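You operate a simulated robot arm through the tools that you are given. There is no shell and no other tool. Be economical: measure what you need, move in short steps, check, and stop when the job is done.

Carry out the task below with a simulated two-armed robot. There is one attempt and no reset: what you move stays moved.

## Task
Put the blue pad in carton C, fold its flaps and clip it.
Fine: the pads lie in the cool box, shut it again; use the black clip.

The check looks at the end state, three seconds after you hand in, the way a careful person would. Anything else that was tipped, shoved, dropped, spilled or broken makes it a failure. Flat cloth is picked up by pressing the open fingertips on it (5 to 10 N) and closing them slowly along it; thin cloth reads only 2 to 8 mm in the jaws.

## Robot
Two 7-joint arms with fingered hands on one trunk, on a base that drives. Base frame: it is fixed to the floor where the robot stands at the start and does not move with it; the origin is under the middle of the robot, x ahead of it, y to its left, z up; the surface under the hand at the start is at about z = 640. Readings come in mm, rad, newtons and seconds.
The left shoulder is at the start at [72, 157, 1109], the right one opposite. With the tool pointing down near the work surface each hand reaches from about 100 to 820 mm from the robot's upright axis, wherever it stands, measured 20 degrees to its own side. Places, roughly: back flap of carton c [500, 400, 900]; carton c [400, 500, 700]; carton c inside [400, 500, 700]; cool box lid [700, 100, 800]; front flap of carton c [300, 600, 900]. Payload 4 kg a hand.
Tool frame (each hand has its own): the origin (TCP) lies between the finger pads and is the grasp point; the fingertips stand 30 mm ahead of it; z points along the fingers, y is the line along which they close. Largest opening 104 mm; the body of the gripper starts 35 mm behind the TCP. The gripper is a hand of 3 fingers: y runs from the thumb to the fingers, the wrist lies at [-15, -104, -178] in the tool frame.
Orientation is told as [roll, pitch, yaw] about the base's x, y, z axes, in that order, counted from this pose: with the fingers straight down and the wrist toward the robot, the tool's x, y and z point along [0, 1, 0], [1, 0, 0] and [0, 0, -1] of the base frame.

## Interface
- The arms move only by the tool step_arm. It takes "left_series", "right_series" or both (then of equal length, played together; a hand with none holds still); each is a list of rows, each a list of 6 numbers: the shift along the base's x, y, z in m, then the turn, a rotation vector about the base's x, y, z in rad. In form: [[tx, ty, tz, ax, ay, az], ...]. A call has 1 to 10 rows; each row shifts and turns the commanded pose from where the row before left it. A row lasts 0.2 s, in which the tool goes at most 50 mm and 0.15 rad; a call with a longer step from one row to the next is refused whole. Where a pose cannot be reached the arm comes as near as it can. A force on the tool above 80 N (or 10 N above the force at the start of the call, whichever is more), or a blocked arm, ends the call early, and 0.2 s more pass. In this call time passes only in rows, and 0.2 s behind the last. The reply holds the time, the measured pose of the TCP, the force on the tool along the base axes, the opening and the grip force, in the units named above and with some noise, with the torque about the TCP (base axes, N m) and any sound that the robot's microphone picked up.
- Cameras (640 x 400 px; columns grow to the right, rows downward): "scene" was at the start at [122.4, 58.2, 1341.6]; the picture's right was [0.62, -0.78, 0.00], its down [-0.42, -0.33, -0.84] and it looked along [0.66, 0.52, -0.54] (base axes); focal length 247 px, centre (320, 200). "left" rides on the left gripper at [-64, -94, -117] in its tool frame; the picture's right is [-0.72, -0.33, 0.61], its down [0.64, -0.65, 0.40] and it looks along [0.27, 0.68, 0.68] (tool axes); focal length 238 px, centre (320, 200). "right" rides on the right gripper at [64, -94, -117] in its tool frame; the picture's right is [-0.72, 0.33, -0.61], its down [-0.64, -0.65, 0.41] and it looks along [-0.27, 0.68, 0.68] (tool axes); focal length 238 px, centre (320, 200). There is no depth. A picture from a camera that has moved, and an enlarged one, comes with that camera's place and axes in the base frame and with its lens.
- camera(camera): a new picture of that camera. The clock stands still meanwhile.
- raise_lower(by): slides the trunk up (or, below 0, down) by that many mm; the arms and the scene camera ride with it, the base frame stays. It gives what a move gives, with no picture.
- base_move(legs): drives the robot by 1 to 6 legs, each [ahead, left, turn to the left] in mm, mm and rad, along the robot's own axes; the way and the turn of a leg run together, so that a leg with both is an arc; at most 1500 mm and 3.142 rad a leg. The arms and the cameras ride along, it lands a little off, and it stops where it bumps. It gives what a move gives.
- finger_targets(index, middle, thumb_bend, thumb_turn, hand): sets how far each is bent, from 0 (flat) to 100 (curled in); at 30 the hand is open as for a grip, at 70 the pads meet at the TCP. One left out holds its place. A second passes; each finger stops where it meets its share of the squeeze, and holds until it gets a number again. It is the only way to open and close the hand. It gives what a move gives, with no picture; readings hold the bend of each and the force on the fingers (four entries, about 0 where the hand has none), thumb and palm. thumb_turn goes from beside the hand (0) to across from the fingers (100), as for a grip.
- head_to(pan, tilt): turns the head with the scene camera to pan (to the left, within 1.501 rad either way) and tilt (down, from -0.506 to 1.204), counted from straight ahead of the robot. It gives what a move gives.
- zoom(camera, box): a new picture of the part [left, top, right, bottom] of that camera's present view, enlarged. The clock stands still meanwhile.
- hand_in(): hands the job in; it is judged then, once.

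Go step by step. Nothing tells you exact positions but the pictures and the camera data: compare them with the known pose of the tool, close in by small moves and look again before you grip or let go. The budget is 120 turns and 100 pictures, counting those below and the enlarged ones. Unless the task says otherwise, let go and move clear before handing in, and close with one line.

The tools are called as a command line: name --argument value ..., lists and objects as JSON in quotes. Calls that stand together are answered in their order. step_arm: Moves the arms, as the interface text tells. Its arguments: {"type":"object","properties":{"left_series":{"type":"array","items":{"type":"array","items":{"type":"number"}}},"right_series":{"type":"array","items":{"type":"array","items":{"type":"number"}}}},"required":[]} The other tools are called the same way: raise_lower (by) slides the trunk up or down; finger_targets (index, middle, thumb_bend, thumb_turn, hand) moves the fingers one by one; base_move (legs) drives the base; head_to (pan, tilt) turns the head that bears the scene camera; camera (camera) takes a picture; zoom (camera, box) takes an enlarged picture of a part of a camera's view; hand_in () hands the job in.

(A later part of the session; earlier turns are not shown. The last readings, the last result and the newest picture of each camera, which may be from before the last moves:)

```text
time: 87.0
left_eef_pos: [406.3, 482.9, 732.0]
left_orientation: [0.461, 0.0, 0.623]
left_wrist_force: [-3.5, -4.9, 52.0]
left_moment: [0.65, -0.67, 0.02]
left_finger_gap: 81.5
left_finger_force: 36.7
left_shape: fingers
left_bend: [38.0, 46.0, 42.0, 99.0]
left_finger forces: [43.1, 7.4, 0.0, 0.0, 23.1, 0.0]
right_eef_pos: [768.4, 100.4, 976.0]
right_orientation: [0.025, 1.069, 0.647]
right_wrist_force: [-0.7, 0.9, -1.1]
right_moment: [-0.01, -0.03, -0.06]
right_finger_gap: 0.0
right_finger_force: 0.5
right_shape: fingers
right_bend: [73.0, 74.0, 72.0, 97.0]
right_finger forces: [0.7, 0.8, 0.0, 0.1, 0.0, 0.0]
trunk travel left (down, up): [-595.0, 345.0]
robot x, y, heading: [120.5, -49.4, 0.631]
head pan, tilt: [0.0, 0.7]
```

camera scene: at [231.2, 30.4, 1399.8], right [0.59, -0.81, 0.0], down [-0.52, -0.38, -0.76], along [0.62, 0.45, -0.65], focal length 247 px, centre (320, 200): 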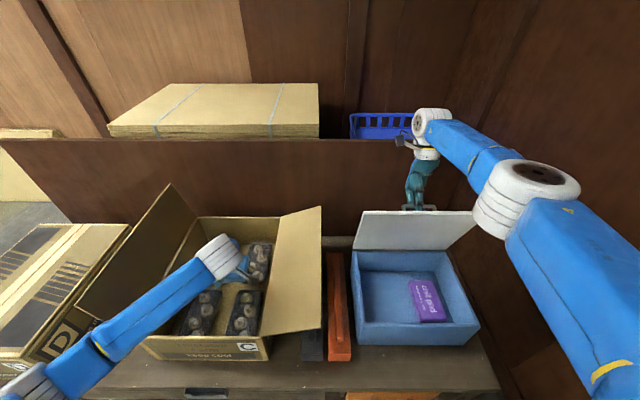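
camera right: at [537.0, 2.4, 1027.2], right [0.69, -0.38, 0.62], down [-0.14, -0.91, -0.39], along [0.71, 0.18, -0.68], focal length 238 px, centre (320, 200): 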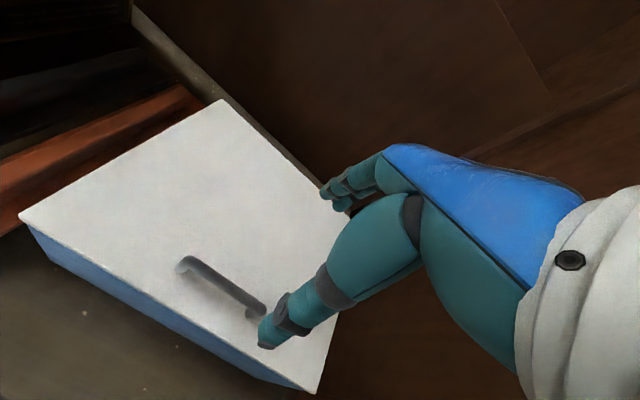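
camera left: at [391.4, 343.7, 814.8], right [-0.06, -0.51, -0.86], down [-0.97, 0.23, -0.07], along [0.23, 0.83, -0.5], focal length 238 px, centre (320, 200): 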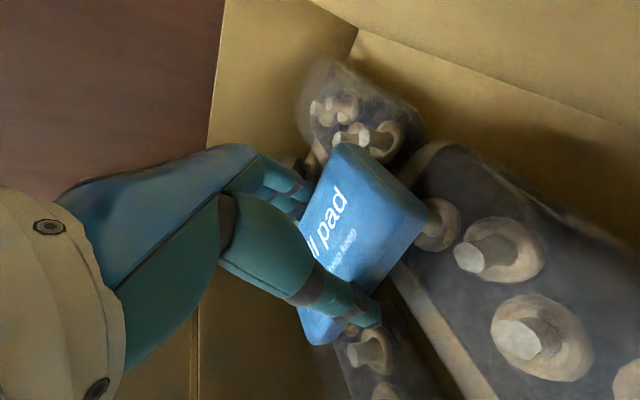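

Firm contact, more than wanted; I ease up 10 mm and open the fingers.

step_arm --left_series '[[0, 0, 0.011, 0, 0, 0]]'

finger_targets --hand "left" --index 30 --middle 32 --thumb_bend 30

step_arm --left_series '[[0, 0, 0.02, 0, 0, 0], [0, 0, 0.03, 0, 0, 0], [0, 0, 0.04, 0, 0, 0], [0, 0, 0.04, 0, 0, 0]]'

camera --camera "left"

camera --camera "scene"

```text
time: 87.4
left_eef_pos: [403.4, 483.8, 734.1]
left_orientation: [0.456, 0.018, 0.626]
left_wrist_force: [1.6, -1.5, 22.7]
left_moment: [0.47, -0.55, -0.12]
left_finger_gap: 82.1
left_finger_force: 24.5
left_shape: fingers
left_bend: [37.0, 45.0, 42.0, 97.0]
left_finger forces: [25.7, 7.3, 0.1, 0.0, 15.4, 0.1]
right_eef_pos: [771.2, 104.0, 974.0]
right_orientation: [0.018, 1.072, 0.641]
right_wrist_force: [-1.8, -0.8, -0.7]
right_moment: [0.03, -0.02, -0.02]
right_finger_gap: 0.0
right_finger_force: 0.2
right_shape: fingers
right_bend: [73.0, 74.0, 72.0, 97.0]
right_finger forces: [0.1, 1.5, 0.0, 0.0, 0.0, 0.1]
trunk travel left (down, up): [-595.0, 345.0]
robot x, y, heading: [121.3, -50.9, 0.635]
head pan, tilt: [0.0, 0.7]
```

```text
time: 88.4
left_eef_pos: [403.4, 486.3, 731.0]
left_orientation: [0.456, 0.021, 0.628]
left_wrist_force: [-0.6, 0.6, 0.8]
left_moment: [0.06, -0.03, 0.02]
left_finger_gap: 102.2
left_finger_force: 0.3
left_shape: fingers
left_bend: [31.0, 32.0, 30.0, 98.0]
left_finger forces: [0.8, 0.1, 0.1, 0.1, 0.0, 0.0]
right_eef_pos: [772.5, 106.8, 973.3]
right_orientation: [0.016, 1.075, 0.64]
right_wrist_force: [-1.0, -2.2, 0.1]
right_moment: [-0.03, 0.01, -0.02]
right_finger_gap: 0.0
right_finger_force: 0.5
right_shape: fingers
right_bend: [73.0, 74.0, 72.0, 97.0]
right_finger forces: [0.0, 1.1, 0.0, 0.1, 0.1, 0.1]
trunk travel left (down, up): [-595.0, 345.0]
robot x, y, heading: [121.6, -53.1, 0.635]
head pan, tilt: [0.0, 0.7]
```

```text
time: 89.4
left_eef_pos: [401.9, 485.2, 862.9]
left_orientation: [0.457, 0.02, 0.627]
left_wrist_force: [0.3, -0.4, -0.3]
left_moment: [-0.01, -0.02, 0.0]
left_finger_gap: 102.8
left_finger_force: 0.1
left_shape: fingers
left_bend: [30.0, 32.0, 30.0, 98.0]
left_finger forces: [0.1, 0.1, 0.0, 0.0, 0.1, 0.1]
right_eef_pos: [772.7, 107.4, 974.1]
right_orientation: [0.017, 1.077, 0.641]
right_wrist_force: [-0.6, -1.9, -0.5]
right_moment: [-0.01, 0.02, -0.01]
right_finger_gap: 0.1
right_finger_force: 0.3
right_shape: fingers
right_bend: [73.0, 74.0, 72.0, 97.0]
right_finger forces: [0.0, 0.9, 0.1, 0.0, 0.0, 0.0]
trunk travel left (down, up): [-595.0, 345.0]
robot x, y, heading: [117.4, -54.5, 0.633]
head pan, tilt: [0.0, 0.7]
```

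```text
34 pictures are left
camera left: at [390.8, 342.0, 941.3], right [-0.06, -0.51, -0.86], down [-0.97, 0.23, -0.07], along [0.23, 0.83, -0.5], focal length 238 px, centre (320, 200)
```

left: 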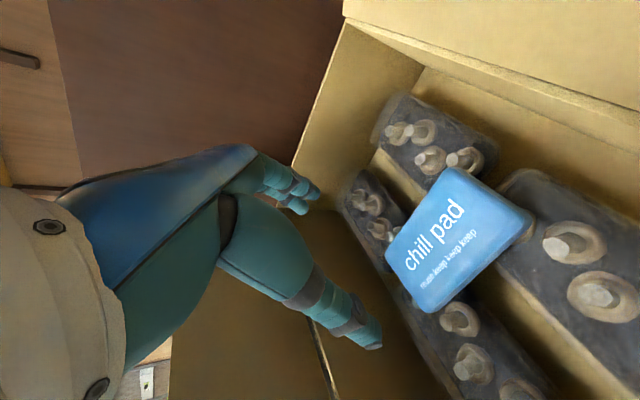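

```text
33 pictures are left
camera scene: at [231.2, 28.8, 1399.8], right [0.59, -0.81, 0.0], down [-0.52, -0.38, -0.76], along [0.62, 0.45, -0.65], focal length 247 px, centre (320, 200)
```

scene: 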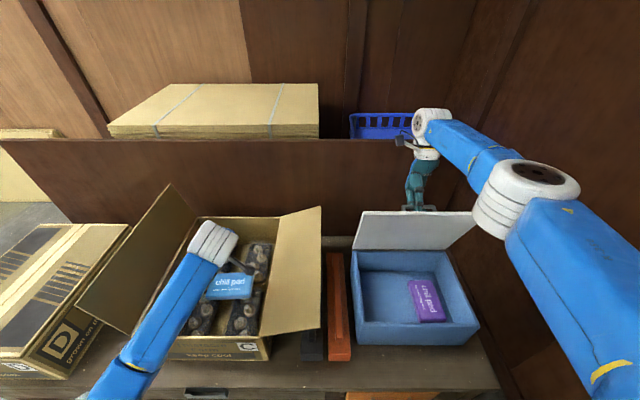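

The blue pad lies flat on the punnets. Left hand rises and straightens; the right hand lowers the lid along its arc.

step_arm --left_series '[[0, 0, 0.03, 0, 0, 0], [0, 0, 0.03, 0, 0, 0], [0, 0, 0.03, -0.046, -0.0335, 0], [0, 0, 0.03, -0.046, -0.0335, 0], [0, 0, 0.03, -0.046, -0.0335, 0], [0, 0, 0.02, -0.046, -0.0335, 0], [0, 0, 0.02, -0.046, -0.0335, 0], [0, 0, 0.02, -0.046, -0.0335, 0]]' --right_series '[[-0.011, -0.0075, -0.003, 0.022, -0.03, 0], [-0.011, -0.0075, -0.003, 0.022, -0.03, 0], [-0.0168, -0.0123, -0.0053, 0.059, -0.081, 0], [-0.0163, -0.0119, -0.0074, 0.059, -0.081, 0], [-0.0157, -0.0114, -0.0094, 0.059, -0.081, 0], [-0.0149, -0.0109, -0.0113, 0.059, -0.081, 0], [-0.0137, -0.01, -0.0131, 0.059, -0.081, 0], [-0.0125, -0.0091, -0.0147, 0.059, -0.081, 0]]'

step_arm --right_series '[[-0.0113, -0.0083, -0.0162, 0.059, -0.081, 0], [-0.0099, -0.0073, -0.0174, 0.059, -0.081, 0], [-0.0084, -0.0061, -0.0186, 0.059, -0.081, 0], [-0.0069, -0.005, -0.0195, 0.059, -0.081, 0], [0, 0, -0.013, 0, 0, 0], [0, 0, -0.013, 0, 0, 0], [0, 0, -0.007, 0, 0, 0]]'

camera --camera "scene"

```text
time: 91.2
left_eef_pos: [403.3, 485.5, 1071.9]
left_orientation: [0.114, 0.018, 0.621]
left_wrist_force: [0.1, -0.2, 0.3]
left_moment: [-0.01, 0.03, -0.01]
left_finger_gap: 102.9
left_finger_force: 0.1
left_shape: fingers
left_bend: [30.0, 32.0, 30.0, 98.0]
left_finger forces: [0.0, 0.0, 0.1, 0.0, 0.0, 0.0]
right_eef_pos: [659.5, 26.2, 906.2]
right_orientation: [0.01, 0.424, 0.636]
right_wrist_force: [0.8, 1.2, -1.1]
right_moment: [0.02, 0.01, 0.0]
right_finger_gap: 0.0
right_finger_force: 1.2
right_shape: fingers
right_bend: [73.0, 74.0, 72.0, 97.0]
right_finger forces: [1.4, 0.8, 0.0, 0.0, 0.0, 0.1]
trunk travel left (down, up): [-595.0, 345.0]
robot x, y, heading: [116.0, -51.6, 0.636]
head pan, tilt: [0.0, 0.7]
```

```text
time: 92.8
left_eef_pos: [403.6, 486.3, 1071.9]
left_orientation: [0.116, 0.019, 0.622]
left_wrist_force: [-0.3, -0.1, -0.2]
left_moment: [-0.03, 0.02, -0.03]
left_finger_gap: 103.0
left_finger_force: 0.0
left_shape: fingers
left_bend: [30.0, 32.0, 30.0, 98.0]
left_finger forces: [0.0, 0.1, 0.0, 0.0, 0.1, 0.0]
right_eef_pos: [623.1, -1.0, 801.5]
right_orientation: [0.008, 0.025, 0.637]
right_wrist_force: [0.4, 0.1, 0.2]
right_moment: [0.01, -0.01, -0.02]
right_finger_gap: 0.1
right_finger_force: 0.1
right_shape: fingers
right_bend: [73.0, 74.0, 72.0, 97.0]
right_finger forces: [0.1, 0.0, 0.0, 0.0, 0.0, 0.0]
trunk travel left (down, up): [-595.0, 345.0]
robot x, y, heading: [117.2, -49.5, 0.629]
head pan, tilt: [0.0, 0.7]
```

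```text
32 pictures are left
camera scene: at [230.5, 28.4, 1399.9], right [0.59, -0.81, 0.0], down [-0.52, -0.38, -0.76], along [0.62, 0.45, -0.65], focal length 247 px, centre (320, 200)
```

scene: 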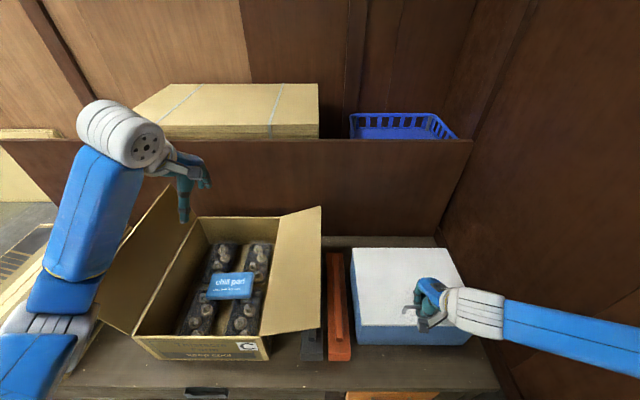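

Lid is shut. I release the handle; then the right hand goes, leaning its fingers to the left, toward the space right of the carton's right flap (tip at L≈-110, z≈850).

finger_targets --hand "right" --index 30 --middle 30 --thumb_bend 30

step_arm --right_series '[[0, 0, 0.035, 0, 0, 0], [0, 0, 0.045, 0, 0, 0], [0, 0, 0.045, 0, 0, 0], [-0.0071, 0.033, 0.004, 0.104, 0.076, 0], [-0.0071, 0.033, 0.004, 0.104, 0.076, 0], [-0.0071, 0.033, 0.004, 0.104, 0.076, 0], [-0.0071, 0.033, 0.004, 0.104, 0.076, 0], [-0.0071, 0.033, 0.004, 0.104, 0.076, 0], [-0.0071, 0.033, 0.003, 0.104, 0.076, 0], [-0.0071, 0.033, 0, 0.104, 0.076, 0]]'

camera --camera "scene"

camera --camera "right"

```text
time: 93.8
left_eef_pos: [401.6, 486.9, 1071.3]
left_orientation: [0.113, 0.018, 0.621]
left_wrist_force: [-0.9, 0.3, -0.5]
left_moment: [-0.01, 0.04, 0.02]
left_finger_gap: 102.5
left_finger_force: 0.1
left_shape: fingers
left_bend: [30.0, 32.0, 30.0, 98.0]
left_finger forces: [0.0, 0.0, 0.0, 0.0, 0.0, 0.0]
right_eef_pos: [622.4, -1.2, 802.4]
right_orientation: [0.008, 0.025, 0.635]
right_wrist_force: [-1.7, -1.9, 8.2]
right_moment: [0.21, -0.4, -0.01]
right_finger_gap: 102.5
right_finger_force: 4.7
right_shape: fingers
right_bend: [30.0, 30.0, 30.0, 97.0]
right_finger forces: [0.1, 8.9, 0.0, 0.1, 0.1, 0.0]
trunk travel left (down, up): [-595.0, 345.0]
robot x, y, heading: [119.3, -48.4, 0.635]
head pan, tilt: [0.0, 0.7]
```

```text
time: 96.0
left_eef_pos: [404.1, 488.6, 1070.8]
left_orientation: [0.113, 0.018, 0.62]
left_wrist_force: [-0.5, 0.0, 0.5]
left_moment: [-0.02, -0.01, 0.01]
left_finger_gap: 102.9
left_finger_force: 0.0
left_shape: fingers
left_bend: [30.0, 32.0, 30.0, 98.0]
left_finger forces: [0.0, 0.0, 0.0, 0.0, 0.0, 0.0]
right_eef_pos: [573.3, 230.2, 950.1]
right_orientation: [0.911, 0.014, 0.652]
right_wrist_force: [0.7, 0.0, -0.5]
right_moment: [-0.01, -0.02, -0.04]
right_finger_gap: 102.9
right_finger_force: 0.1
right_shape: fingers
right_bend: [30.0, 30.0, 30.0, 97.0]
right_finger forces: [0.0, 0.1, 0.0, 0.0, 0.1, 0.0]
trunk travel left (down, up): [-595.0, 345.0]
robot x, y, heading: [120.0, -56.0, 0.637]
head pan, tilt: [0.0, 0.7]
```

```text
31 pictures are left
camera scene: at [230.9, 30.8, 1399.8], right [0.59, -0.81, 0.0], down [-0.52, -0.38, -0.76], along [0.62, 0.45, -0.65], focal length 247 px, centre (320, 200)
```

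scene: 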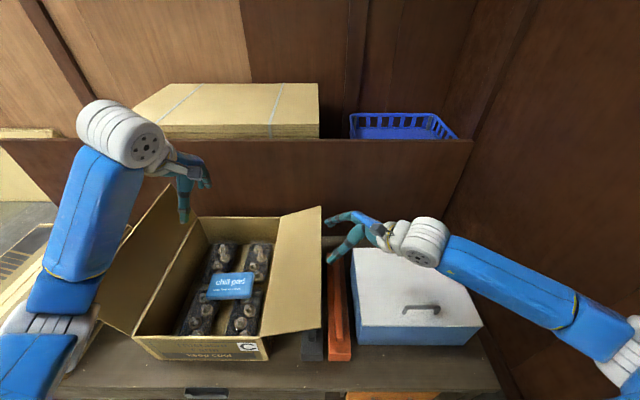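

```text
30 pictures are left
camera right: at [532.4, 135.2, 1072.8], right [0.82, -0.54, -0.19], down [-0.48, -0.46, -0.75], along [0.31, 0.7, -0.64], focal length 238 px, centre (320, 200)
```

right: 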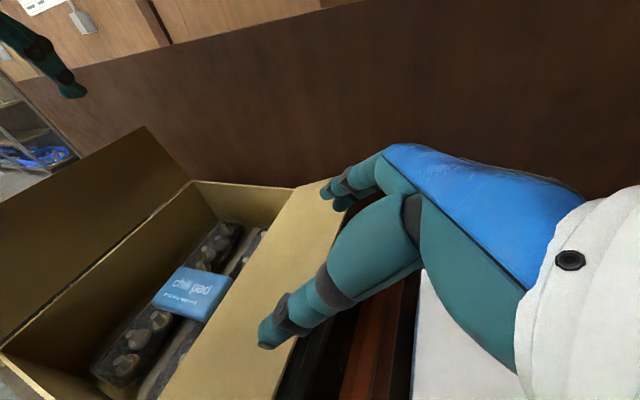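

Flap tip confirmed near L≈-115, z≈850. I lower the right hand beside it, then slip the fingers under the flap.

step_arm --right_series '[[0.004, -0.005, -0.043, 0, 0, 0], [0.004, -0.005, -0.043, 0, 0, 0], [0, 0, -0.043, 0, 0, 0], [-0.011, 0.015, 0, 0, 0, 0], [-0.011, 0.015, 0, 0, 0, 0]]'

camera --camera "right"

zoom --camera "scene" --box '[220, 190, 440, 340]'

```text
time: 97.2
left_eef_pos: [403.3, 488.6, 1072.2]
left_orientation: [0.114, 0.019, 0.622]
left_wrist_force: [0.3, 0.1, 0.6]
left_moment: [0.01, 0.01, 0.02]
left_finger_gap: 102.7
left_finger_force: 0.0
left_shape: fingers
left_bend: [30.0, 32.0, 30.0, 98.0]
left_finger forces: [0.0, 0.0, 0.0, 0.0, 0.0, 0.1]
right_eef_pos: [558.6, 251.8, 821.1]
right_orientation: [0.906, 0.013, 0.653]
right_wrist_force: [0.1, 0.5, 0.6]
right_moment: [-0.03, -0.04, 0.0]
right_finger_gap: 102.8
right_finger_force: 0.0
right_shape: fingers
right_bend: [30.0, 30.0, 30.0, 97.0]
right_finger forces: [0.0, 0.0, 0.0, 0.0, 0.1, 0.0]
trunk travel left (down, up): [-595.0, 345.0]
robot x, y, heading: [118.9, -52.6, 0.634]
head pan, tilt: [0.0, 0.7]
```

```text
29 pictures are left
camera right: at [517.3, 154.8, 943.8], right [0.82, -0.54, -0.19], down [-0.48, -0.46, -0.75], along [0.31, 0.7, -0.64], focal length 238 px, centre (320, 200)
```

right: 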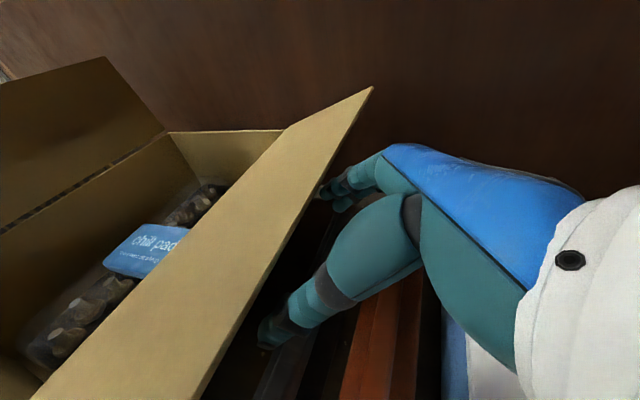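

```text
2.67 times, centred on (330, 265) of scene
camera zoom: at [229.9, 30.4, 1399.8], right [0.59, -0.81, 0.0], down [-0.52, -0.38, -0.76], along [0.62, 0.45, -0.65], focal length 659 px, centre (293, 27)
```

zoom: 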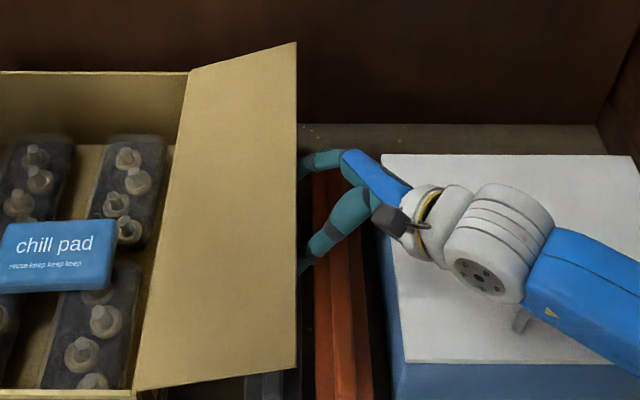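

Fingers are beneath the flap's edge. I swing it up along its arc about the hinge.

step_arm --right_series '[[-0.0014, 0.0018, 0.021, 0, 0, 0], [-0.0014, 0.0018, 0.021, 0, 0, 0], [-0.006, 0.008, 0.018, 0, 0, 0], [-0.006, 0.008, 0.017, 0, 0, 0], [-0.009, 0.0123, 0.0128, 0, 0, 0], [-0.009, 0.0123, 0.0128, 0, 0, 0], [-0.011, 0.0151, 0.0067, 0, 0, 0], [-0.011, 0.0151, 0.0067, 0, 0, 0]]'

camera --camera "scene"

```text
time: 99.0
left_eef_pos: [402.7, 488.5, 1070.3]
left_orientation: [0.113, 0.018, 0.621]
left_wrist_force: [-0.1, 0.0, -0.3]
left_moment: [-0.02, 0.01, 0.0]
left_finger_gap: 102.9
left_finger_force: 0.0
left_shape: fingers
left_bend: [30.0, 32.0, 30.0, 98.0]
left_finger forces: [0.0, 0.0, 0.1, 0.0, 0.0, 0.0]
right_eef_pos: [504.5, 326.7, 935.6]
right_orientation: [0.909, 0.012, 0.654]
right_wrist_force: [1.1, -1.3, -1.1]
right_moment: [0.03, -0.01, 0.02]
right_finger_gap: 103.2
right_finger_force: 0.4
right_shape: fingers
right_bend: [30.0, 30.0, 30.0, 97.0]
right_finger forces: [0.3, 0.0, 0.1, 0.0, 0.0, 0.0]
trunk travel left (down, up): [-595.0, 345.0]
robot x, y, heading: [118.7, -53.9, 0.633]
head pan, tilt: [0.0, 0.7]
```

```text
27 pictures are left
camera scene: at [229.9, 31.0, 1399.8], right [0.59, -0.81, 0.0], down [-0.52, -0.38, -0.76], along [0.62, 0.45, -0.65], focal length 247 px, centre (320, 200)
```

scene: 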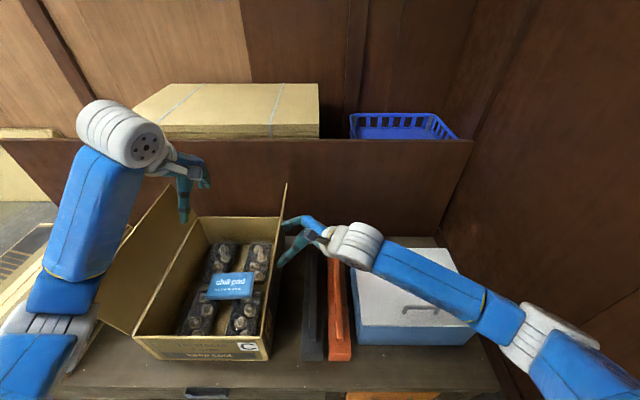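

Right flap is upright and follows well. I push it over and down.

step_arm --right_series '[[-0.0118, 0.0162, 0, 0, 0, 0], [-0.0118, 0.0162, 0, 0, 0, 0], [-0.011, 0.0151, -0.0067, 0, 0, 0], [-0.011, 0.0151, -0.0067, 0, 0, 0], [-0.009, 0.0123, -0.0128, 0, 0, 0], [-0.009, 0.0123, -0.0128, 0, 0, 0], [-0.0059, 0.0081, -0.0175, 0, 0, 0], [-0.0059, 0.0081, -0.0175, 0, 0, 0], [-0.002, 0.0027, -0.012, 0, 0, 0]]'

camera --camera "scene"

```text
time: 101.0
left_eef_pos: [403.2, 486.8, 1071.3]
left_orientation: [0.113, 0.018, 0.622]
left_wrist_force: [0.0, -0.1, 0.0]
left_moment: [-0.01, -0.02, 0.01]
left_finger_gap: 102.9
left_finger_force: 0.1
left_shape: fingers
left_bend: [30.0, 32.0, 30.0, 98.0]
left_finger forces: [0.0, 0.0, 0.0, 0.1, 0.0, 0.0]
right_eef_pos: [447.2, 412.1, 870.0]
right_orientation: [0.908, 0.012, 0.653]
right_wrist_force: [0.1, -0.4, -1.5]
right_moment: [0.01, -0.02, -0.02]
right_finger_gap: 102.9
right_finger_force: 0.1
right_shape: fingers
right_bend: [30.0, 30.0, 30.0, 97.0]
right_finger forces: [0.1, 0.0, 0.1, 0.1, 0.0, 0.0]
right hand out of reach, approached as far as the arm can: row 7, 8, 9
trunk travel left (down, up): [-595.0, 345.0]
robot x, y, heading: [120.4, -53.9, 0.632]
head pan, tilt: [0.0, 0.7]
```

```text
26 pictures are left
camera scene: at [230.1, 30.3, 1399.8], right [0.59, -0.81, 0.0], down [-0.52, -0.38, -0.76], along [0.62, 0.45, -0.65], focal length 247 px, centre (320, 200)
```

scene: 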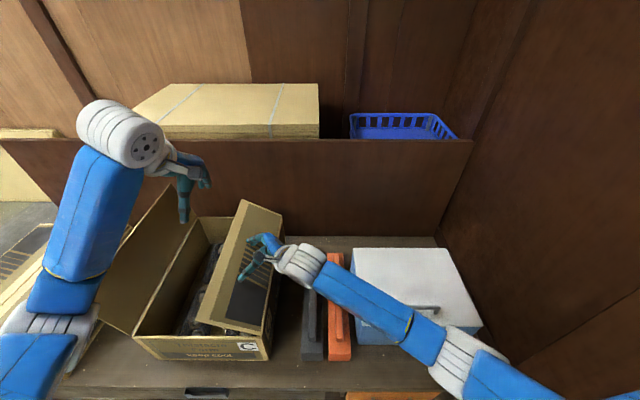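

The flap is at about 45°. The right hand straightens up and presses it further down.

step_arm --right_series '[[-0.003, 0.004, 0.002, -0.115, -0.084, 0], [-0.003, 0.004, 0.002, -0.115, -0.084, 0], [-0.003, 0.004, 0, -0.115, -0.084, 0], [-0.003, 0.004, -0.004, -0.115, -0.084, 0], [-0.003, 0.004, -0.011, 0, 0, 0], [-0.003, 0.004, -0.011, 0, 0, 0], [-0.001, 0.002, -0.01, 0, 0, 0]]'

camera --camera "scene"

```text
time: 102.6
left_eef_pos: [402.5, 488.4, 1072.1]
left_orientation: [0.113, 0.02, 0.622]
left_wrist_force: [1.1, 0.2, -0.1]
left_moment: [0.01, -0.01, -0.02]
left_finger_gap: 102.9
left_finger_force: 0.2
left_shape: fingers
left_bend: [30.0, 32.0, 30.0, 98.0]
left_finger forces: [0.0, 0.0, 0.0, 0.2, 0.0, 0.0]
right_eef_pos: [427.6, 439.7, 837.4]
right_orientation: [0.337, 0.022, 0.641]
right_wrist_force: [-0.1, -0.1, 0.5]
right_moment: [-0.01, -0.01, -0.01]
right_finger_gap: 103.2
right_finger_force: 0.1
right_shape: fingers
right_bend: [30.0, 30.0, 30.0, 97.0]
right_finger forces: [0.0, 0.1, 0.0, 0.0, 0.0, 0.1]
trunk travel left (down, up): [-595.0, 345.0]
robot x, y, heading: [118.4, -51.1, 0.634]
head pan, tilt: [0.0, 0.7]
```

```text
25 pictures are left
camera scene: at [229.6, 31.6, 1399.8], right [0.59, -0.81, 0.0], down [-0.52, -0.38, -0.76], along [0.62, 0.45, -0.65], focal length 247 px, centre (320, 200)
```

scene: 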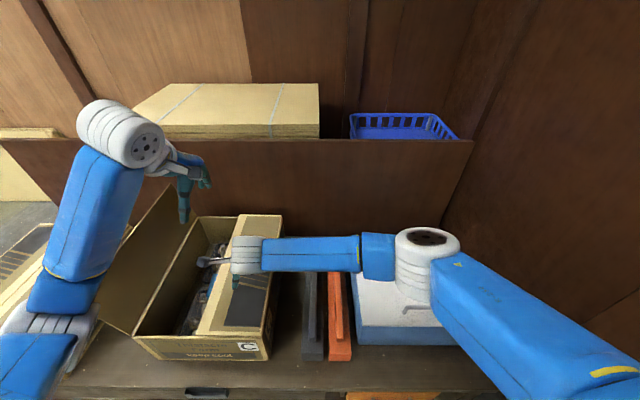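

Right flap is folded nearly flat under the right hand. Now the left hand goes over beyond the left flap.

step_arm --left_series '[[-0.0303, 0.0274, 0, -0.04, -0.03, 0], [-0.0303, 0.0274, 0, -0.04, -0.03, 0], [-0.0303, 0.0274, 0, -0.04, -0.03, 0], [-0.0303, 0.0274, 0, -0.04, -0.03, 0], [-0.0303, 0.0274, 0, -0.04, -0.03, 0], [-0.0303, 0.0274, 0, -0.04, -0.03, 0]]'

camera --camera "scene"

camera --camera "left"

```text
time: 104.0
left_eef_pos: [220.0, 653.7, 1069.2]
left_orientation: [-0.189, 0.011, 0.617]
left_wrist_force: [-0.7, -0.3, -0.3]
left_moment: [-0.03, -0.01, -0.03]
left_finger_gap: 102.5
left_finger_force: 0.0
left_shape: fingers
left_bend: [30.0, 32.0, 30.0, 98.0]
left_finger forces: [0.0, 0.0, 0.0, 0.0, 0.1, 0.0]
right_eef_pos: [426.0, 440.8, 837.8]
right_orientation: [0.336, 0.023, 0.64]
right_wrist_force: [-0.8, -0.3, 0.3]
right_moment: [-0.01, 0.01, -0.04]
right_finger_gap: 103.3
right_finger_force: 0.1
right_shape: fingers
right_bend: [30.0, 30.0, 30.0, 97.0]
right_finger forces: [0.0, 0.0, 0.0, 0.0, 0.0, 0.1]
trunk travel left (down, up): [-595.0, 345.0]
robot x, y, heading: [119.5, -51.9, 0.635]
head pan, tilt: [0.0, 0.7]
```

```text
24 pictures are left
camera scene: at [226.7, 33.3, 1399.9], right [0.59, -0.81, 0.0], down [-0.52, -0.38, -0.76], along [0.62, 0.45, -0.65], focal length 247 px, centre (320, 200)
```

scene: 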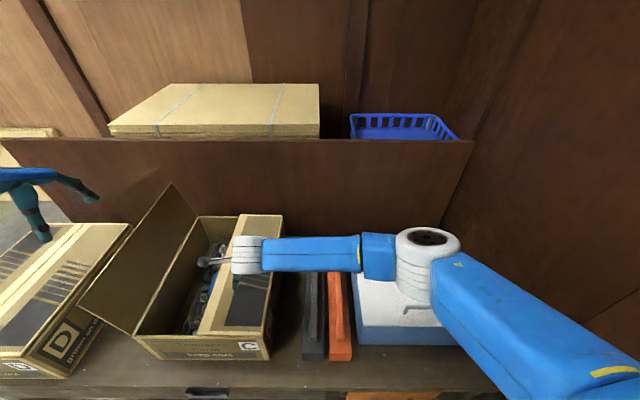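

```text
23 pictures are left
camera left: at [167.1, 565.2, 1198.5], right [0.21, -0.86, -0.47], down [-0.86, 0.07, -0.51], along [0.47, 0.5, -0.72], focal length 238 px, centre (320, 200)
```

left: 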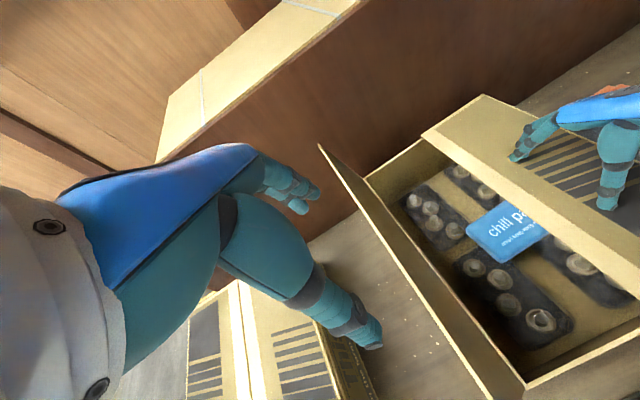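

Left hand is clear beyond the left flap. I lower it and push the flap to the right and over.

step_arm --left_series '[[0, 0, -0.043, 0, 0, 0], [0, 0, -0.043, 0, 0, 0], [0, 0, -0.043, 0, 0, 0], [0.0135, -0.0186, 0.0015, 0, 0, 0], [0.0135, -0.0186, 0.0015, 0, 0, 0], [0.0118, -0.0162, 0.0035, 0, 0, 0], [0.0118, -0.0162, 0.0035, 0, 0, 0], [0.0115, -0.0158, -0.004, 0, 0, 0], [0.0115, -0.0158, -0.004, 0, 0, 0]]'

camera --camera "scene"

```text
time: 106.0
left_eef_pos: [294.1, 549.8, 944.1]
left_orientation: [-0.186, 0.012, 0.619]
left_wrist_force: [-0.4, -0.7, -0.5]
left_moment: [0.03, 0.04, 0.02]
left_finger_gap: 102.9
left_finger_force: 0.4
left_shape: fingers
left_bend: [30.0, 32.0, 30.0, 98.0]
left_finger forces: [0.2, 0.1, 0.0, 0.1, 0.1, 0.1]
right_eef_pos: [426.9, 438.6, 837.3]
right_orientation: [0.339, 0.023, 0.643]
right_wrist_force: [-0.3, 0.4, -0.2]
right_moment: [-0.02, 0.01, 0.02]
right_finger_gap: 103.0
right_finger_force: 0.1
right_shape: fingers
right_bend: [30.0, 30.0, 30.0, 97.0]
right_finger forces: [0.0, 0.0, 0.0, 0.0, 0.0, 0.1]
trunk travel left (down, up): [-595.0, 345.0]
robot x, y, heading: [122.4, -53.6, 0.637]
head pan, tilt: [0.0, 0.7]
```

```text
22 pictures are left
camera scene: at [228.9, 31.4, 1399.9], right [0.59, -0.81, 0.0], down [-0.52, -0.38, -0.76], along [0.62, 0.45, -0.65], focal length 247 px, centre (320, 200)
```

scene: 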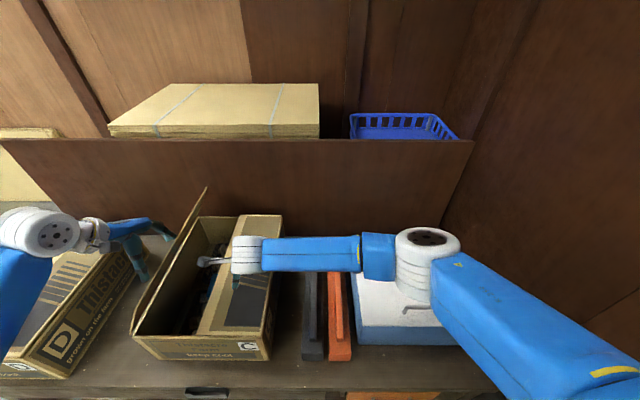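

step_arm --left_series '[[0.0097, -0.0133, -0.011, 0, 0, 0], [0.0097, -0.0133, -0.011, 0, 0, 0], [0.0077, -0.0105, -0.0155, 0, 0, 0], [0.0077, -0.0105, -0.0155, 0, 0, 0], [0.0033, -0.0045, -0.013, 0, 0, 0], [0.0033, -0.0045, -0.013, 0, 0, 0], [0, 0, -0.012, 0, 0, 0]]'

camera --camera "scene"

camera --camera "left"

```text
time: 107.6
left_eef_pos: [336.6, 492.9, 852.3]
left_orientation: [-0.186, 0.011, 0.617]
left_wrist_force: [0.5, 0.2, 0.0]
left_moment: [-0.03, 0.0, 0.01]
left_finger_gap: 103.0
left_finger_force: 0.2
left_shape: fingers
left_bend: [30.0, 32.0, 30.0, 98.0]
left_finger forces: [0.0, 0.0, 0.0, 0.0, 0.0, 0.1]
right_eef_pos: [428.2, 439.5, 838.3]
right_orientation: [0.336, 0.023, 0.643]
right_wrist_force: [-0.3, -0.4, 0.1]
right_moment: [-0.02, 0.0, -0.02]
right_finger_gap: 102.9
right_finger_force: 0.1
right_shape: fingers
right_bend: [30.0, 30.0, 30.0, 97.0]
right_finger forces: [0.0, 0.0, 0.1, 0.0, 0.1, 0.0]
trunk travel left (down, up): [-595.0, 345.0]
robot x, y, heading: [119.5, -51.1, 0.634]
head pan, tilt: [0.0, 0.7]
```

```text
21 pictures are left
camera scene: at [228.8, 31.4, 1399.9], right [0.59, -0.81, 0.0], down [-0.52, -0.38, -0.76], along [0.62, 0.45, -0.65], focal length 247 px, centre (320, 200)
```

scene: 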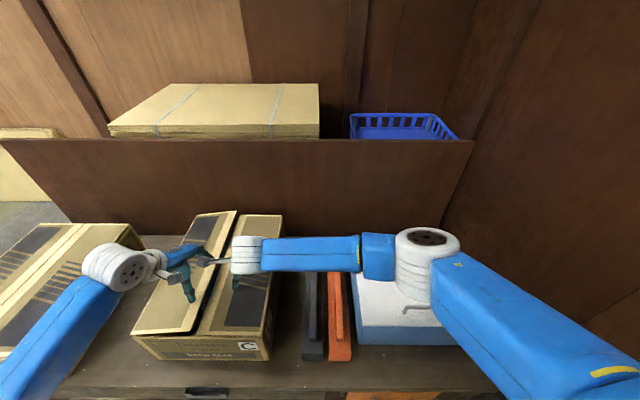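

```text
20 pictures are left
camera left: at [283.7, 405.9, 980.6], right [0.2, -0.86, -0.47], down [-0.86, 0.07, -0.51], along [0.47, 0.5, -0.72], focal length 238 px, centre (320, 200)
```

left: 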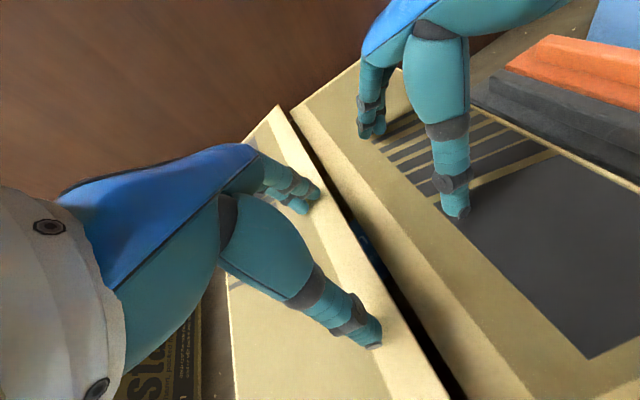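

Both flaps are almost flat. I press both gently to the rim.

step_arm --left_series '[[0, 0, -0.006, 0, 0, 0], [0, 0, -0.006, 0, 0, 0], [0, 0, -0.004, 0, 0, 0]]' --right_series '[[0, 0, -0.003, 0, 0, 0], [0, 0, -0.003, 0, 0, 0], [0, 0, -0.002, 0, 0, 0]]'

zoom --camera "scene" --box '[100, 190, 340, 370]'

```text
time: 108.4
left_eef_pos: [334.4, 492.0, 838.0]
left_orientation: [-0.185, 0.007, 0.615]
left_wrist_force: [0.8, -0.4, 0.0]
left_moment: [-0.01, -0.04, 0.0]
left_finger_gap: 102.9
left_finger_force: 0.0
left_shape: fingers
left_bend: [30.0, 32.0, 30.0, 98.0]
left_finger forces: [0.0, 0.1, 0.0, 0.1, 0.1, 0.0]
right_eef_pos: [426.8, 437.9, 832.6]
right_orientation: [0.34, 0.019, 0.643]
right_wrist_force: [0.1, -3.8, 16.2]
right_moment: [0.46, -0.93, -0.22]
right_finger_gap: 103.1
right_finger_force: 8.5
right_shape: fingers
right_bend: [30.0, 30.0, 30.0, 97.0]
right_finger forces: [0.0, 16.7, 0.0, 0.0, 0.0, 0.0]
trunk travel left (down, up): [-595.0, 345.0]
robot x, y, heading: [121.4, -50.4, 0.635]
head pan, tilt: [0.0, 0.7]
```

```text
2.22 times, centred on (220, 280) of scene
camera zoom: at [227.2, 26.5, 1400.6], right [0.59, -0.81, 0.0], down [-0.52, -0.38, -0.77], along [0.62, 0.45, -0.64], focal length 549 px, centre (542, 22)
```

zoom: 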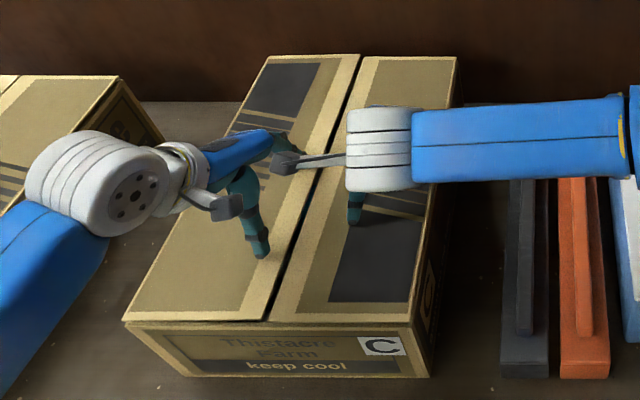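

Right flap is flat; I press the left one until contact, then lift both hands a bit to see whether they stay.

step_arm --left_series '[[0, 0, -0.005, 0, 0, 0], [0, 0, -0.004, 0, 0, 0]]' --right_series '[[0, 0, 0.003, 0, 0, 0], [0, 0, 0, 0, 0, 0]]'

step_arm --left_series '[[0, 0, -0.003, 0, 0, 0]]'

```text
time: 109.0
left_eef_pos: [335.8, 492.5, 831.7]
left_orientation: [-0.185, 0.003, 0.618]
left_wrist_force: [-2.4, 0.2, 15.9]
left_moment: [0.64, -0.54, 0.1]
left_finger_gap: 103.0
left_finger_force: 7.8
left_shape: fingers
left_bend: [30.0, 31.0, 30.0, 98.0]
left_finger forces: [0.1, 15.4, 0.0, 0.1, 0.0, 0.0]
right_eef_pos: [426.8, 438.0, 833.1]
right_orientation: [0.337, 0.02, 0.644]
right_wrist_force: [-0.4, -0.9, 6.2]
right_moment: [0.18, -0.27, -0.05]
right_finger_gap: 103.2
right_finger_force: 2.3
right_shape: fingers
right_bend: [30.0, 30.0, 30.0, 97.0]
right_finger forces: [0.1, 5.6, 0.1, 0.0, 0.1, 0.0]
trunk travel left (down, up): [-595.0, 345.0]
robot x, y, heading: [121.9, -52.3, 0.629]
head pan, tilt: [0.0, 0.7]
```

```text
time: 109.4
left_eef_pos: [334.5, 492.7, 830.7]
left_orientation: [-0.182, 0.0, 0.619]
left_wrist_force: [-4.1, 0.2, 26.7]
left_moment: [1.1, -1.04, 0.17]
left_finger_gap: 103.1
left_finger_force: 13.8
left_shape: fingers
left_bend: [30.0, 30.0, 30.0, 98.0]
left_finger forces: [0.0, 27.1, 0.0, 0.0, 0.0, 0.0]
right_eef_pos: [425.4, 437.5, 834.4]
right_orientation: [0.338, 0.019, 0.642]
right_wrist_force: [0.7, -0.1, 0.1]
right_moment: [0.02, -0.05, 0.05]
right_finger_gap: 102.9
right_finger_force: 0.6
right_shape: fingers
right_bend: [30.0, 29.0, 30.0, 97.0]
right_finger forces: [0.0, 1.0, 0.0, 0.0, 0.1, 0.0]
trunk travel left (down, up): [-595.0, 345.0]
robot x, y, heading: [117.7, -50.3, 0.636]
head pan, tilt: [0.0, 0.7]
```

Both flaps lie flat. Now both hands rise: the right one moves away to the right, the left one turns to fetch the black clip (centre about D 599, L −90).

step_arm --left_series '[[0, 0, 0.035, 0, 0, 0], [0, 0, 0.04, 0.05, 0.036, 0], [0, 0, 0.04, 0.05, 0.036, 0], [0, 0, 0.04, 0.05, 0.036, 0], [0, 0, 0.02, 0, 0, -0.145], [0, 0, 0, 0, 0, -0.145], [0, 0, 0, 0, 0, -0.145], [0, 0, 0, 0, 0, -0.145], [0, 0, 0, 0, 0, -0.145], [0, 0, 0, 0, 0, -0.145]]' --right_series '[[0, 0, 0.035, 0, 0, 0], [0, 0, 0.04, 0, 0, 0], [0, 0, 0.04, 0, 0, 0], [0.025, -0.0345, 0.01, -0.045, -0.033, 0], [0.025, -0.0345, 0.01, -0.045, -0.033, 0], [0.025, -0.0345, 0.01, -0.045, -0.033, 0], [0.025, -0.0345, 0.01, -0.045, -0.033, 0], [0.025, -0.0345, 0.01, -0.045, -0.033, 0], [0.025, -0.0345, 0.01, -0.045, -0.033, 0], [0.025, -0.0345, 0, 0, 0, 0]]'

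finger_targets --hand "left" --index 52 --middle 52 --thumb_bend 52

camera --camera "scene"

```text
time: 111.6
left_eef_pos: [336.8, 492.2, 1001.6]
left_orientation: [0.0, 0.014, -0.253]
left_wrist_force: [0.4, -0.2, 0.1]
left_moment: [0.0, 0.03, 0.01]
left_finger_gap: 102.9
left_finger_force: 0.0
left_shape: fingers
left_bend: [30.0, 32.0, 30.0, 98.0]
left_finger forces: [0.0, 0.0, 0.0, 0.0, 0.0, 0.0]
right_eef_pos: [603.3, 195.2, 1008.8]
right_orientation: [0.004, 0.025, 0.635]
right_wrist_force: [0.2, 0.5, 0.0]
right_moment: [0.04, 0.03, -0.02]
right_finger_gap: 102.8
right_finger_force: 0.1
right_shape: fingers
right_bend: [30.0, 30.0, 30.0, 97.0]
right_finger forces: [0.0, 0.0, 0.0, 0.0, 0.0, 0.0]
trunk travel left (down, up): [-595.0, 345.0]
robot x, y, heading: [112.9, -53.5, 0.634]
head pan, tilt: [0.0, 0.7]
```

```text
time: 112.6
left_eef_pos: [334.7, 493.6, 1000.9]
left_orientation: [-0.001, 0.011, -0.251]
left_wrist_force: [0.1, 0.5, 0.4]
left_moment: [-0.02, 0.01, -0.01]
left_finger_gap: 47.7
left_finger_force: 0.0
left_shape: fingers
left_bend: [52.0, 52.0, 52.0, 98.0]
left_finger forces: [0.0, 0.0, 0.0, 0.0, 0.0, 0.0]
right_eef_pos: [602.1, 197.0, 1009.3]
right_orientation: [0.005, 0.023, 0.635]
right_wrist_force: [0.9, 0.4, 0.1]
right_moment: [0.02, -0.02, 0.02]
right_finger_gap: 103.2
right_finger_force: 0.1
right_shape: fingers
right_bend: [30.0, 30.0, 30.0, 97.0]
right_finger forces: [0.1, 0.0, 0.0, 0.1, 0.0, 0.1]
trunk travel left (down, up): [-595.0, 345.0]
robot x, y, heading: [116.9, -51.7, 0.632]
head pan, tilt: [0.0, 0.7]
```

```text
18 pictures are left
camera scene: at [229.9, 30.1, 1399.9], right [0.59, -0.81, 0.0], down [-0.52, -0.38, -0.76], along [0.62, 0.45, -0.65], focal length 247 px, centre (320, 200)
```

scene: 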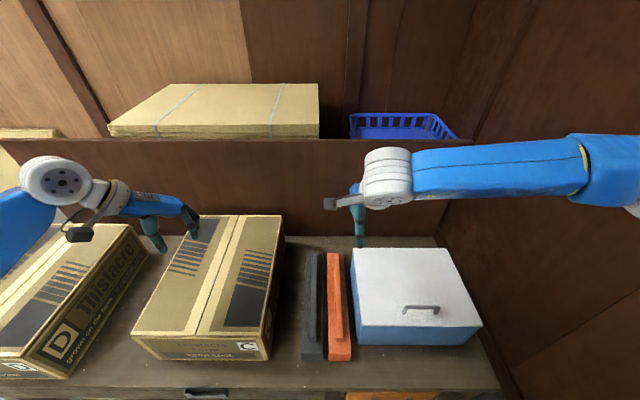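

Flaps stay shut by themselves. I move the right hand well away and measure the black clip.

step_arm --right_series '[[-0.004, -0.045, 0.01, 0, 0, 0], [-0.004, -0.045, 0.01, 0, 0, 0], [-0.004, -0.045, 0.01, 0, 0, 0], [-0.004, -0.045, 0.01, 0, 0, 0], [-0.004, -0.04, 0.01, 0, 0, 0]]' --left_series '[[0, 0, 0, 0, 0, -0.14], [0, 0, 0, 0, 0, -0.14], [0, 0, 0, 0, 0, -0.14], [0, 0, 0, 0, 0, -0.14], [0, 0, 0, 0, 0, -0.13]]'

zoom --camera "scene" --box '[120, 200, 380, 370]'

```text
time: 113.8
left_eef_pos: [337.5, 494.9, 1000.0]
left_orientation: [0.001, 0.01, -0.945]
left_wrist_force: [0.1, -0.4, 0.0]
left_moment: [-0.02, -0.01, -0.01]
left_finger_gap: 47.4
left_finger_force: 0.0
left_shape: fingers
left_bend: [52.0, 52.0, 52.0, 98.0]
left_finger forces: [0.0, 0.0, 0.1, 0.1, 0.0, 0.1]
right_eef_pos: [592.0, 48.3, 1052.6]
right_orientation: [0.001, 0.025, 0.637]
right_wrist_force: [0.1, 0.8, 0.4]
right_moment: [0.02, -0.01, 0.02]
right_finger_gap: 103.2
right_finger_force: 0.0
right_shape: fingers
right_bend: [30.0, 30.0, 30.0, 97.0]
right_finger forces: [0.0, 0.0, 0.0, 0.1, 0.1, 0.0]
right hand out of reach, approached as far as the arm can: row 4, 5
trunk travel left (down, up): [-595.0, 345.0]
robot x, y, heading: [122.0, -47.9, 0.632]
head pan, tilt: [0.0, 0.7]
```

```text
2.35 times, centred on (250, 285) of scene
camera zoom: at [230.7, 30.3, 1399.8], right [0.59, -0.81, 0.0], down [-0.52, -0.38, -0.76], along [0.62, 0.45, -0.65], focal length 581 px, centre (485, 0)
```

zoom: 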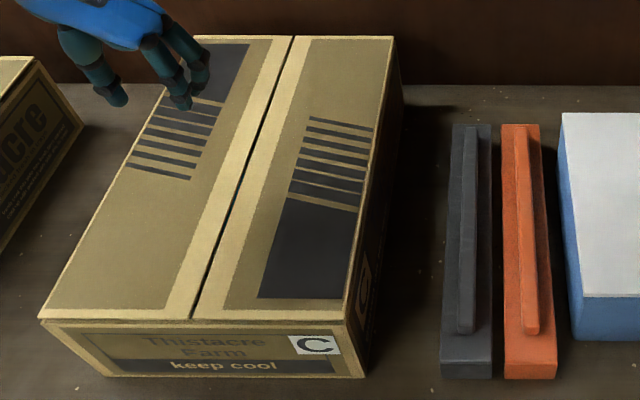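

Clip: L≈−89, D 437–773, ridge ~21 mm wide. Seam: L≈172, D 435–826. Left hand moves above the clip's middle.

step_arm --left_series '[[0.0292, -0.0299, 0, 0, 0, 0], [0.0292, -0.0299, 0, 0, 0, 0], [0.0292, -0.0299, -0.01, 0, 0, 0], [0.0292, -0.0299, -0.03, 0, 0, 0.005], [0.0292, -0.0299, -0.03, 0, 0, 0], [0.0292, -0.0299, -0.03, 0, 0, 0], [0.0292, -0.0301, -0.03, 0, 0, 0], [0, 0, -0.04, 0, 0, 0], [0, 0, -0.04, 0, 0, 0]]'

camera --camera "left"

```text
refused: row 4 steps farther than a row can; nothing moved
```

```text
16 pictures are left
camera left: at [230.4, 531.3, 1118.5], right [-0.78, -0.15, -0.61], down [0.13, 0.91, -0.4], along [0.61, -0.39, -0.69], focal length 238 px, centre (320, 200)
```

left: 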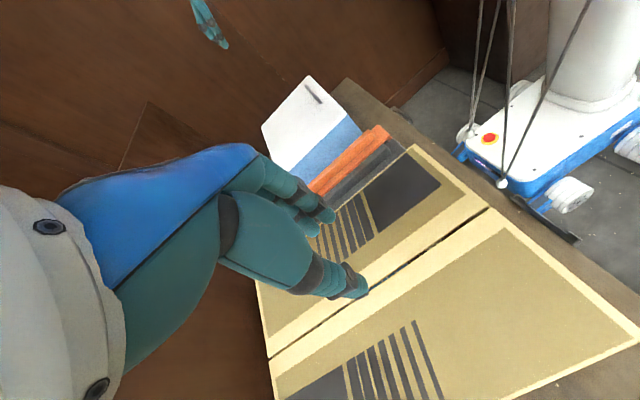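

step_arm --left_series '[[0.0292, -0.0299, 0, 0, 0, 0], [0.0292, -0.0299, 0, 0, 0, 0], [0.0292, -0.0299, -0.01, 0, 0, 0], [0.0292, -0.0299, -0.025, 0, 0, 0.005], [0.0292, -0.0299, -0.025, 0, 0, 0], [0.0292, -0.0299, -0.025, 0, 0, 0], [0.0292, -0.0301, -0.025, 0, 0, 0], [0, 0, -0.045, 0, 0, 0], [0, 0, -0.045, 0, 0, 0]]'

camera --camera "left"

```text
time: 115.8
left_eef_pos: [540.2, 283.9, 799.9]
left_orientation: [-0.004, 0.011, -0.937]
left_wrist_force: [0.0, 0.3, -0.6]
left_moment: [-0.02, 0.02, 0.0]
left_finger_gap: 47.7
left_finger_force: 0.1
left_shape: fingers
left_bend: [52.0, 52.0, 52.0, 98.0]
left_finger forces: [0.0, 0.0, 0.1, 0.1, 0.0, 0.0]
right_eef_pos: [592.8, 47.0, 1053.6]
right_orientation: [0.003, 0.026, 0.635]
right_wrist_force: [-0.1, 0.2, -0.4]
right_moment: [-0.04, -0.01, -0.02]
right_finger_gap: 103.2
right_finger_force: 0.1
right_shape: fingers
right_bend: [30.0, 30.0, 30.0, 97.0]
right_finger forces: [0.0, 0.0, 0.1, 0.0, 0.0, 0.0]
trunk travel left (down, up): [-595.0, 345.0]
robot x, y, heading: [119.0, -54.3, 0.635]
head pan, tilt: [0.0, 0.7]
```

```text
15 pictures are left
camera left: at [434.4, 320.5, 918.1], right [-0.78, -0.16, -0.61], down [0.13, 0.91, -0.4], along [0.62, -0.39, -0.69], focal length 238 px, centre (320, 200)
```

left: 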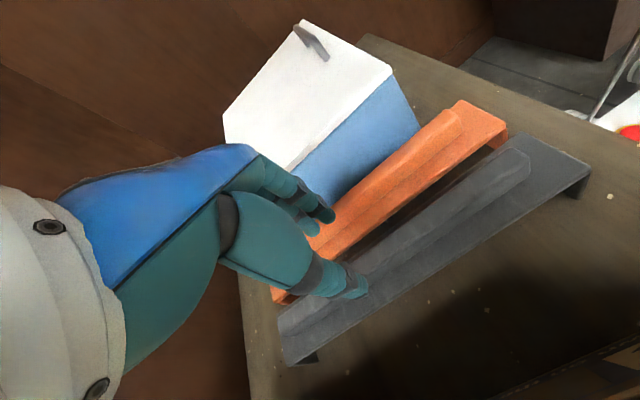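

The clip looks like a staple: legs at its ends. I zoom to see its shape, since then it must straddle the carton's width.

zoom --camera "left" --box '[260, 80, 610, 380]'

```text
1.33 times, centred on (435, 230) of left
camera zoom: at [434.4, 320.5, 918.1], right [-0.78, -0.16, -0.61], down [0.13, 0.91, -0.4], along [0.62, -0.39, -0.69], focal length 318 px, centre (167, 160)
```

zoom: 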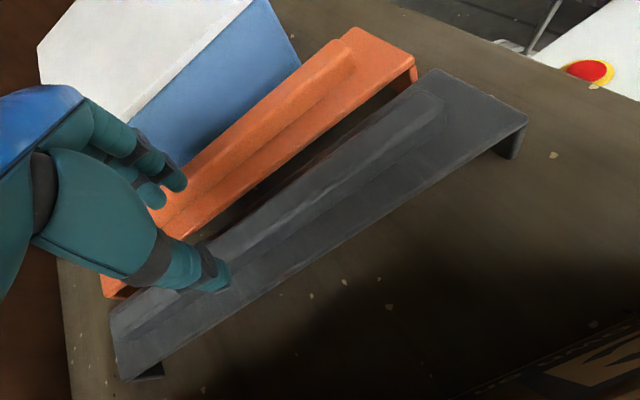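

Yes: the clip is a ~322 mm staple, 50 mm high with end legs and a ridge on top — it goes across the carton's 295 mm width. I centre on its ridge at (533,275) and lower to just above its plate (z≈690).

step_arm --left_series '[[-0.0035, -0.0043, -0.02, 0, 0, 0], [-0.0035, -0.0043, -0.02, 0, 0, 0], [0, 0, -0.018, 0, 0, 0], [0, 0, -0.012, 0, 0, 0]]'

camera --camera "left"

```text
time: 116.8
left_eef_pos: [534.3, 273.3, 730.4]
left_orientation: [-0.002, 0.011, -0.934]
left_wrist_force: [-0.1, 0.5, 0.5]
left_moment: [0.0, 0.01, 0.05]
left_finger_gap: 47.4
left_finger_force: 0.0
left_shape: fingers
left_bend: [52.0, 52.0, 52.0, 98.0]
left_finger forces: [0.0, 0.1, 0.0, 0.0, 0.1, 0.1]
right_eef_pos: [592.8, 46.6, 1053.6]
right_orientation: [0.006, 0.024, 0.634]
right_wrist_force: [-0.1, -0.1, -0.5]
right_moment: [-0.01, -0.03, -0.02]
right_finger_gap: 103.2
right_finger_force: 0.0
right_shape: fingers
right_bend: [30.0, 30.0, 30.0, 97.0]
right_finger forces: [0.0, 0.1, 0.0, 0.0, 0.1, 0.0]
trunk travel left (down, up): [-595.0, 345.0]
robot x, y, heading: [116.9, -52.8, 0.636]
head pan, tilt: [0.0, 0.7]
```

```text
13 pictures are left
camera left: at [427.1, 310.4, 849.4], right [-0.78, -0.16, -0.61], down [0.13, 0.91, -0.4], along [0.62, -0.39, -0.69], focal length 238 px, centre (320, 200)
```

left: 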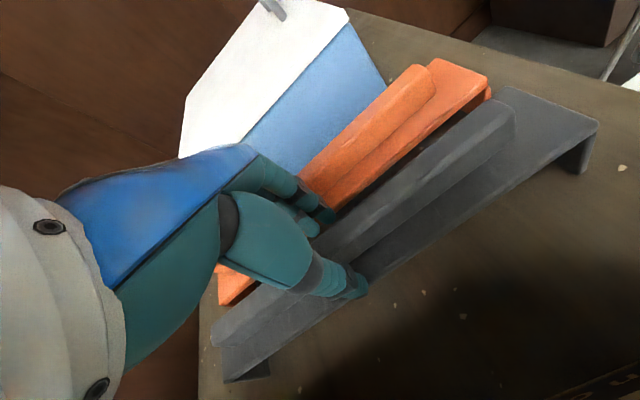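

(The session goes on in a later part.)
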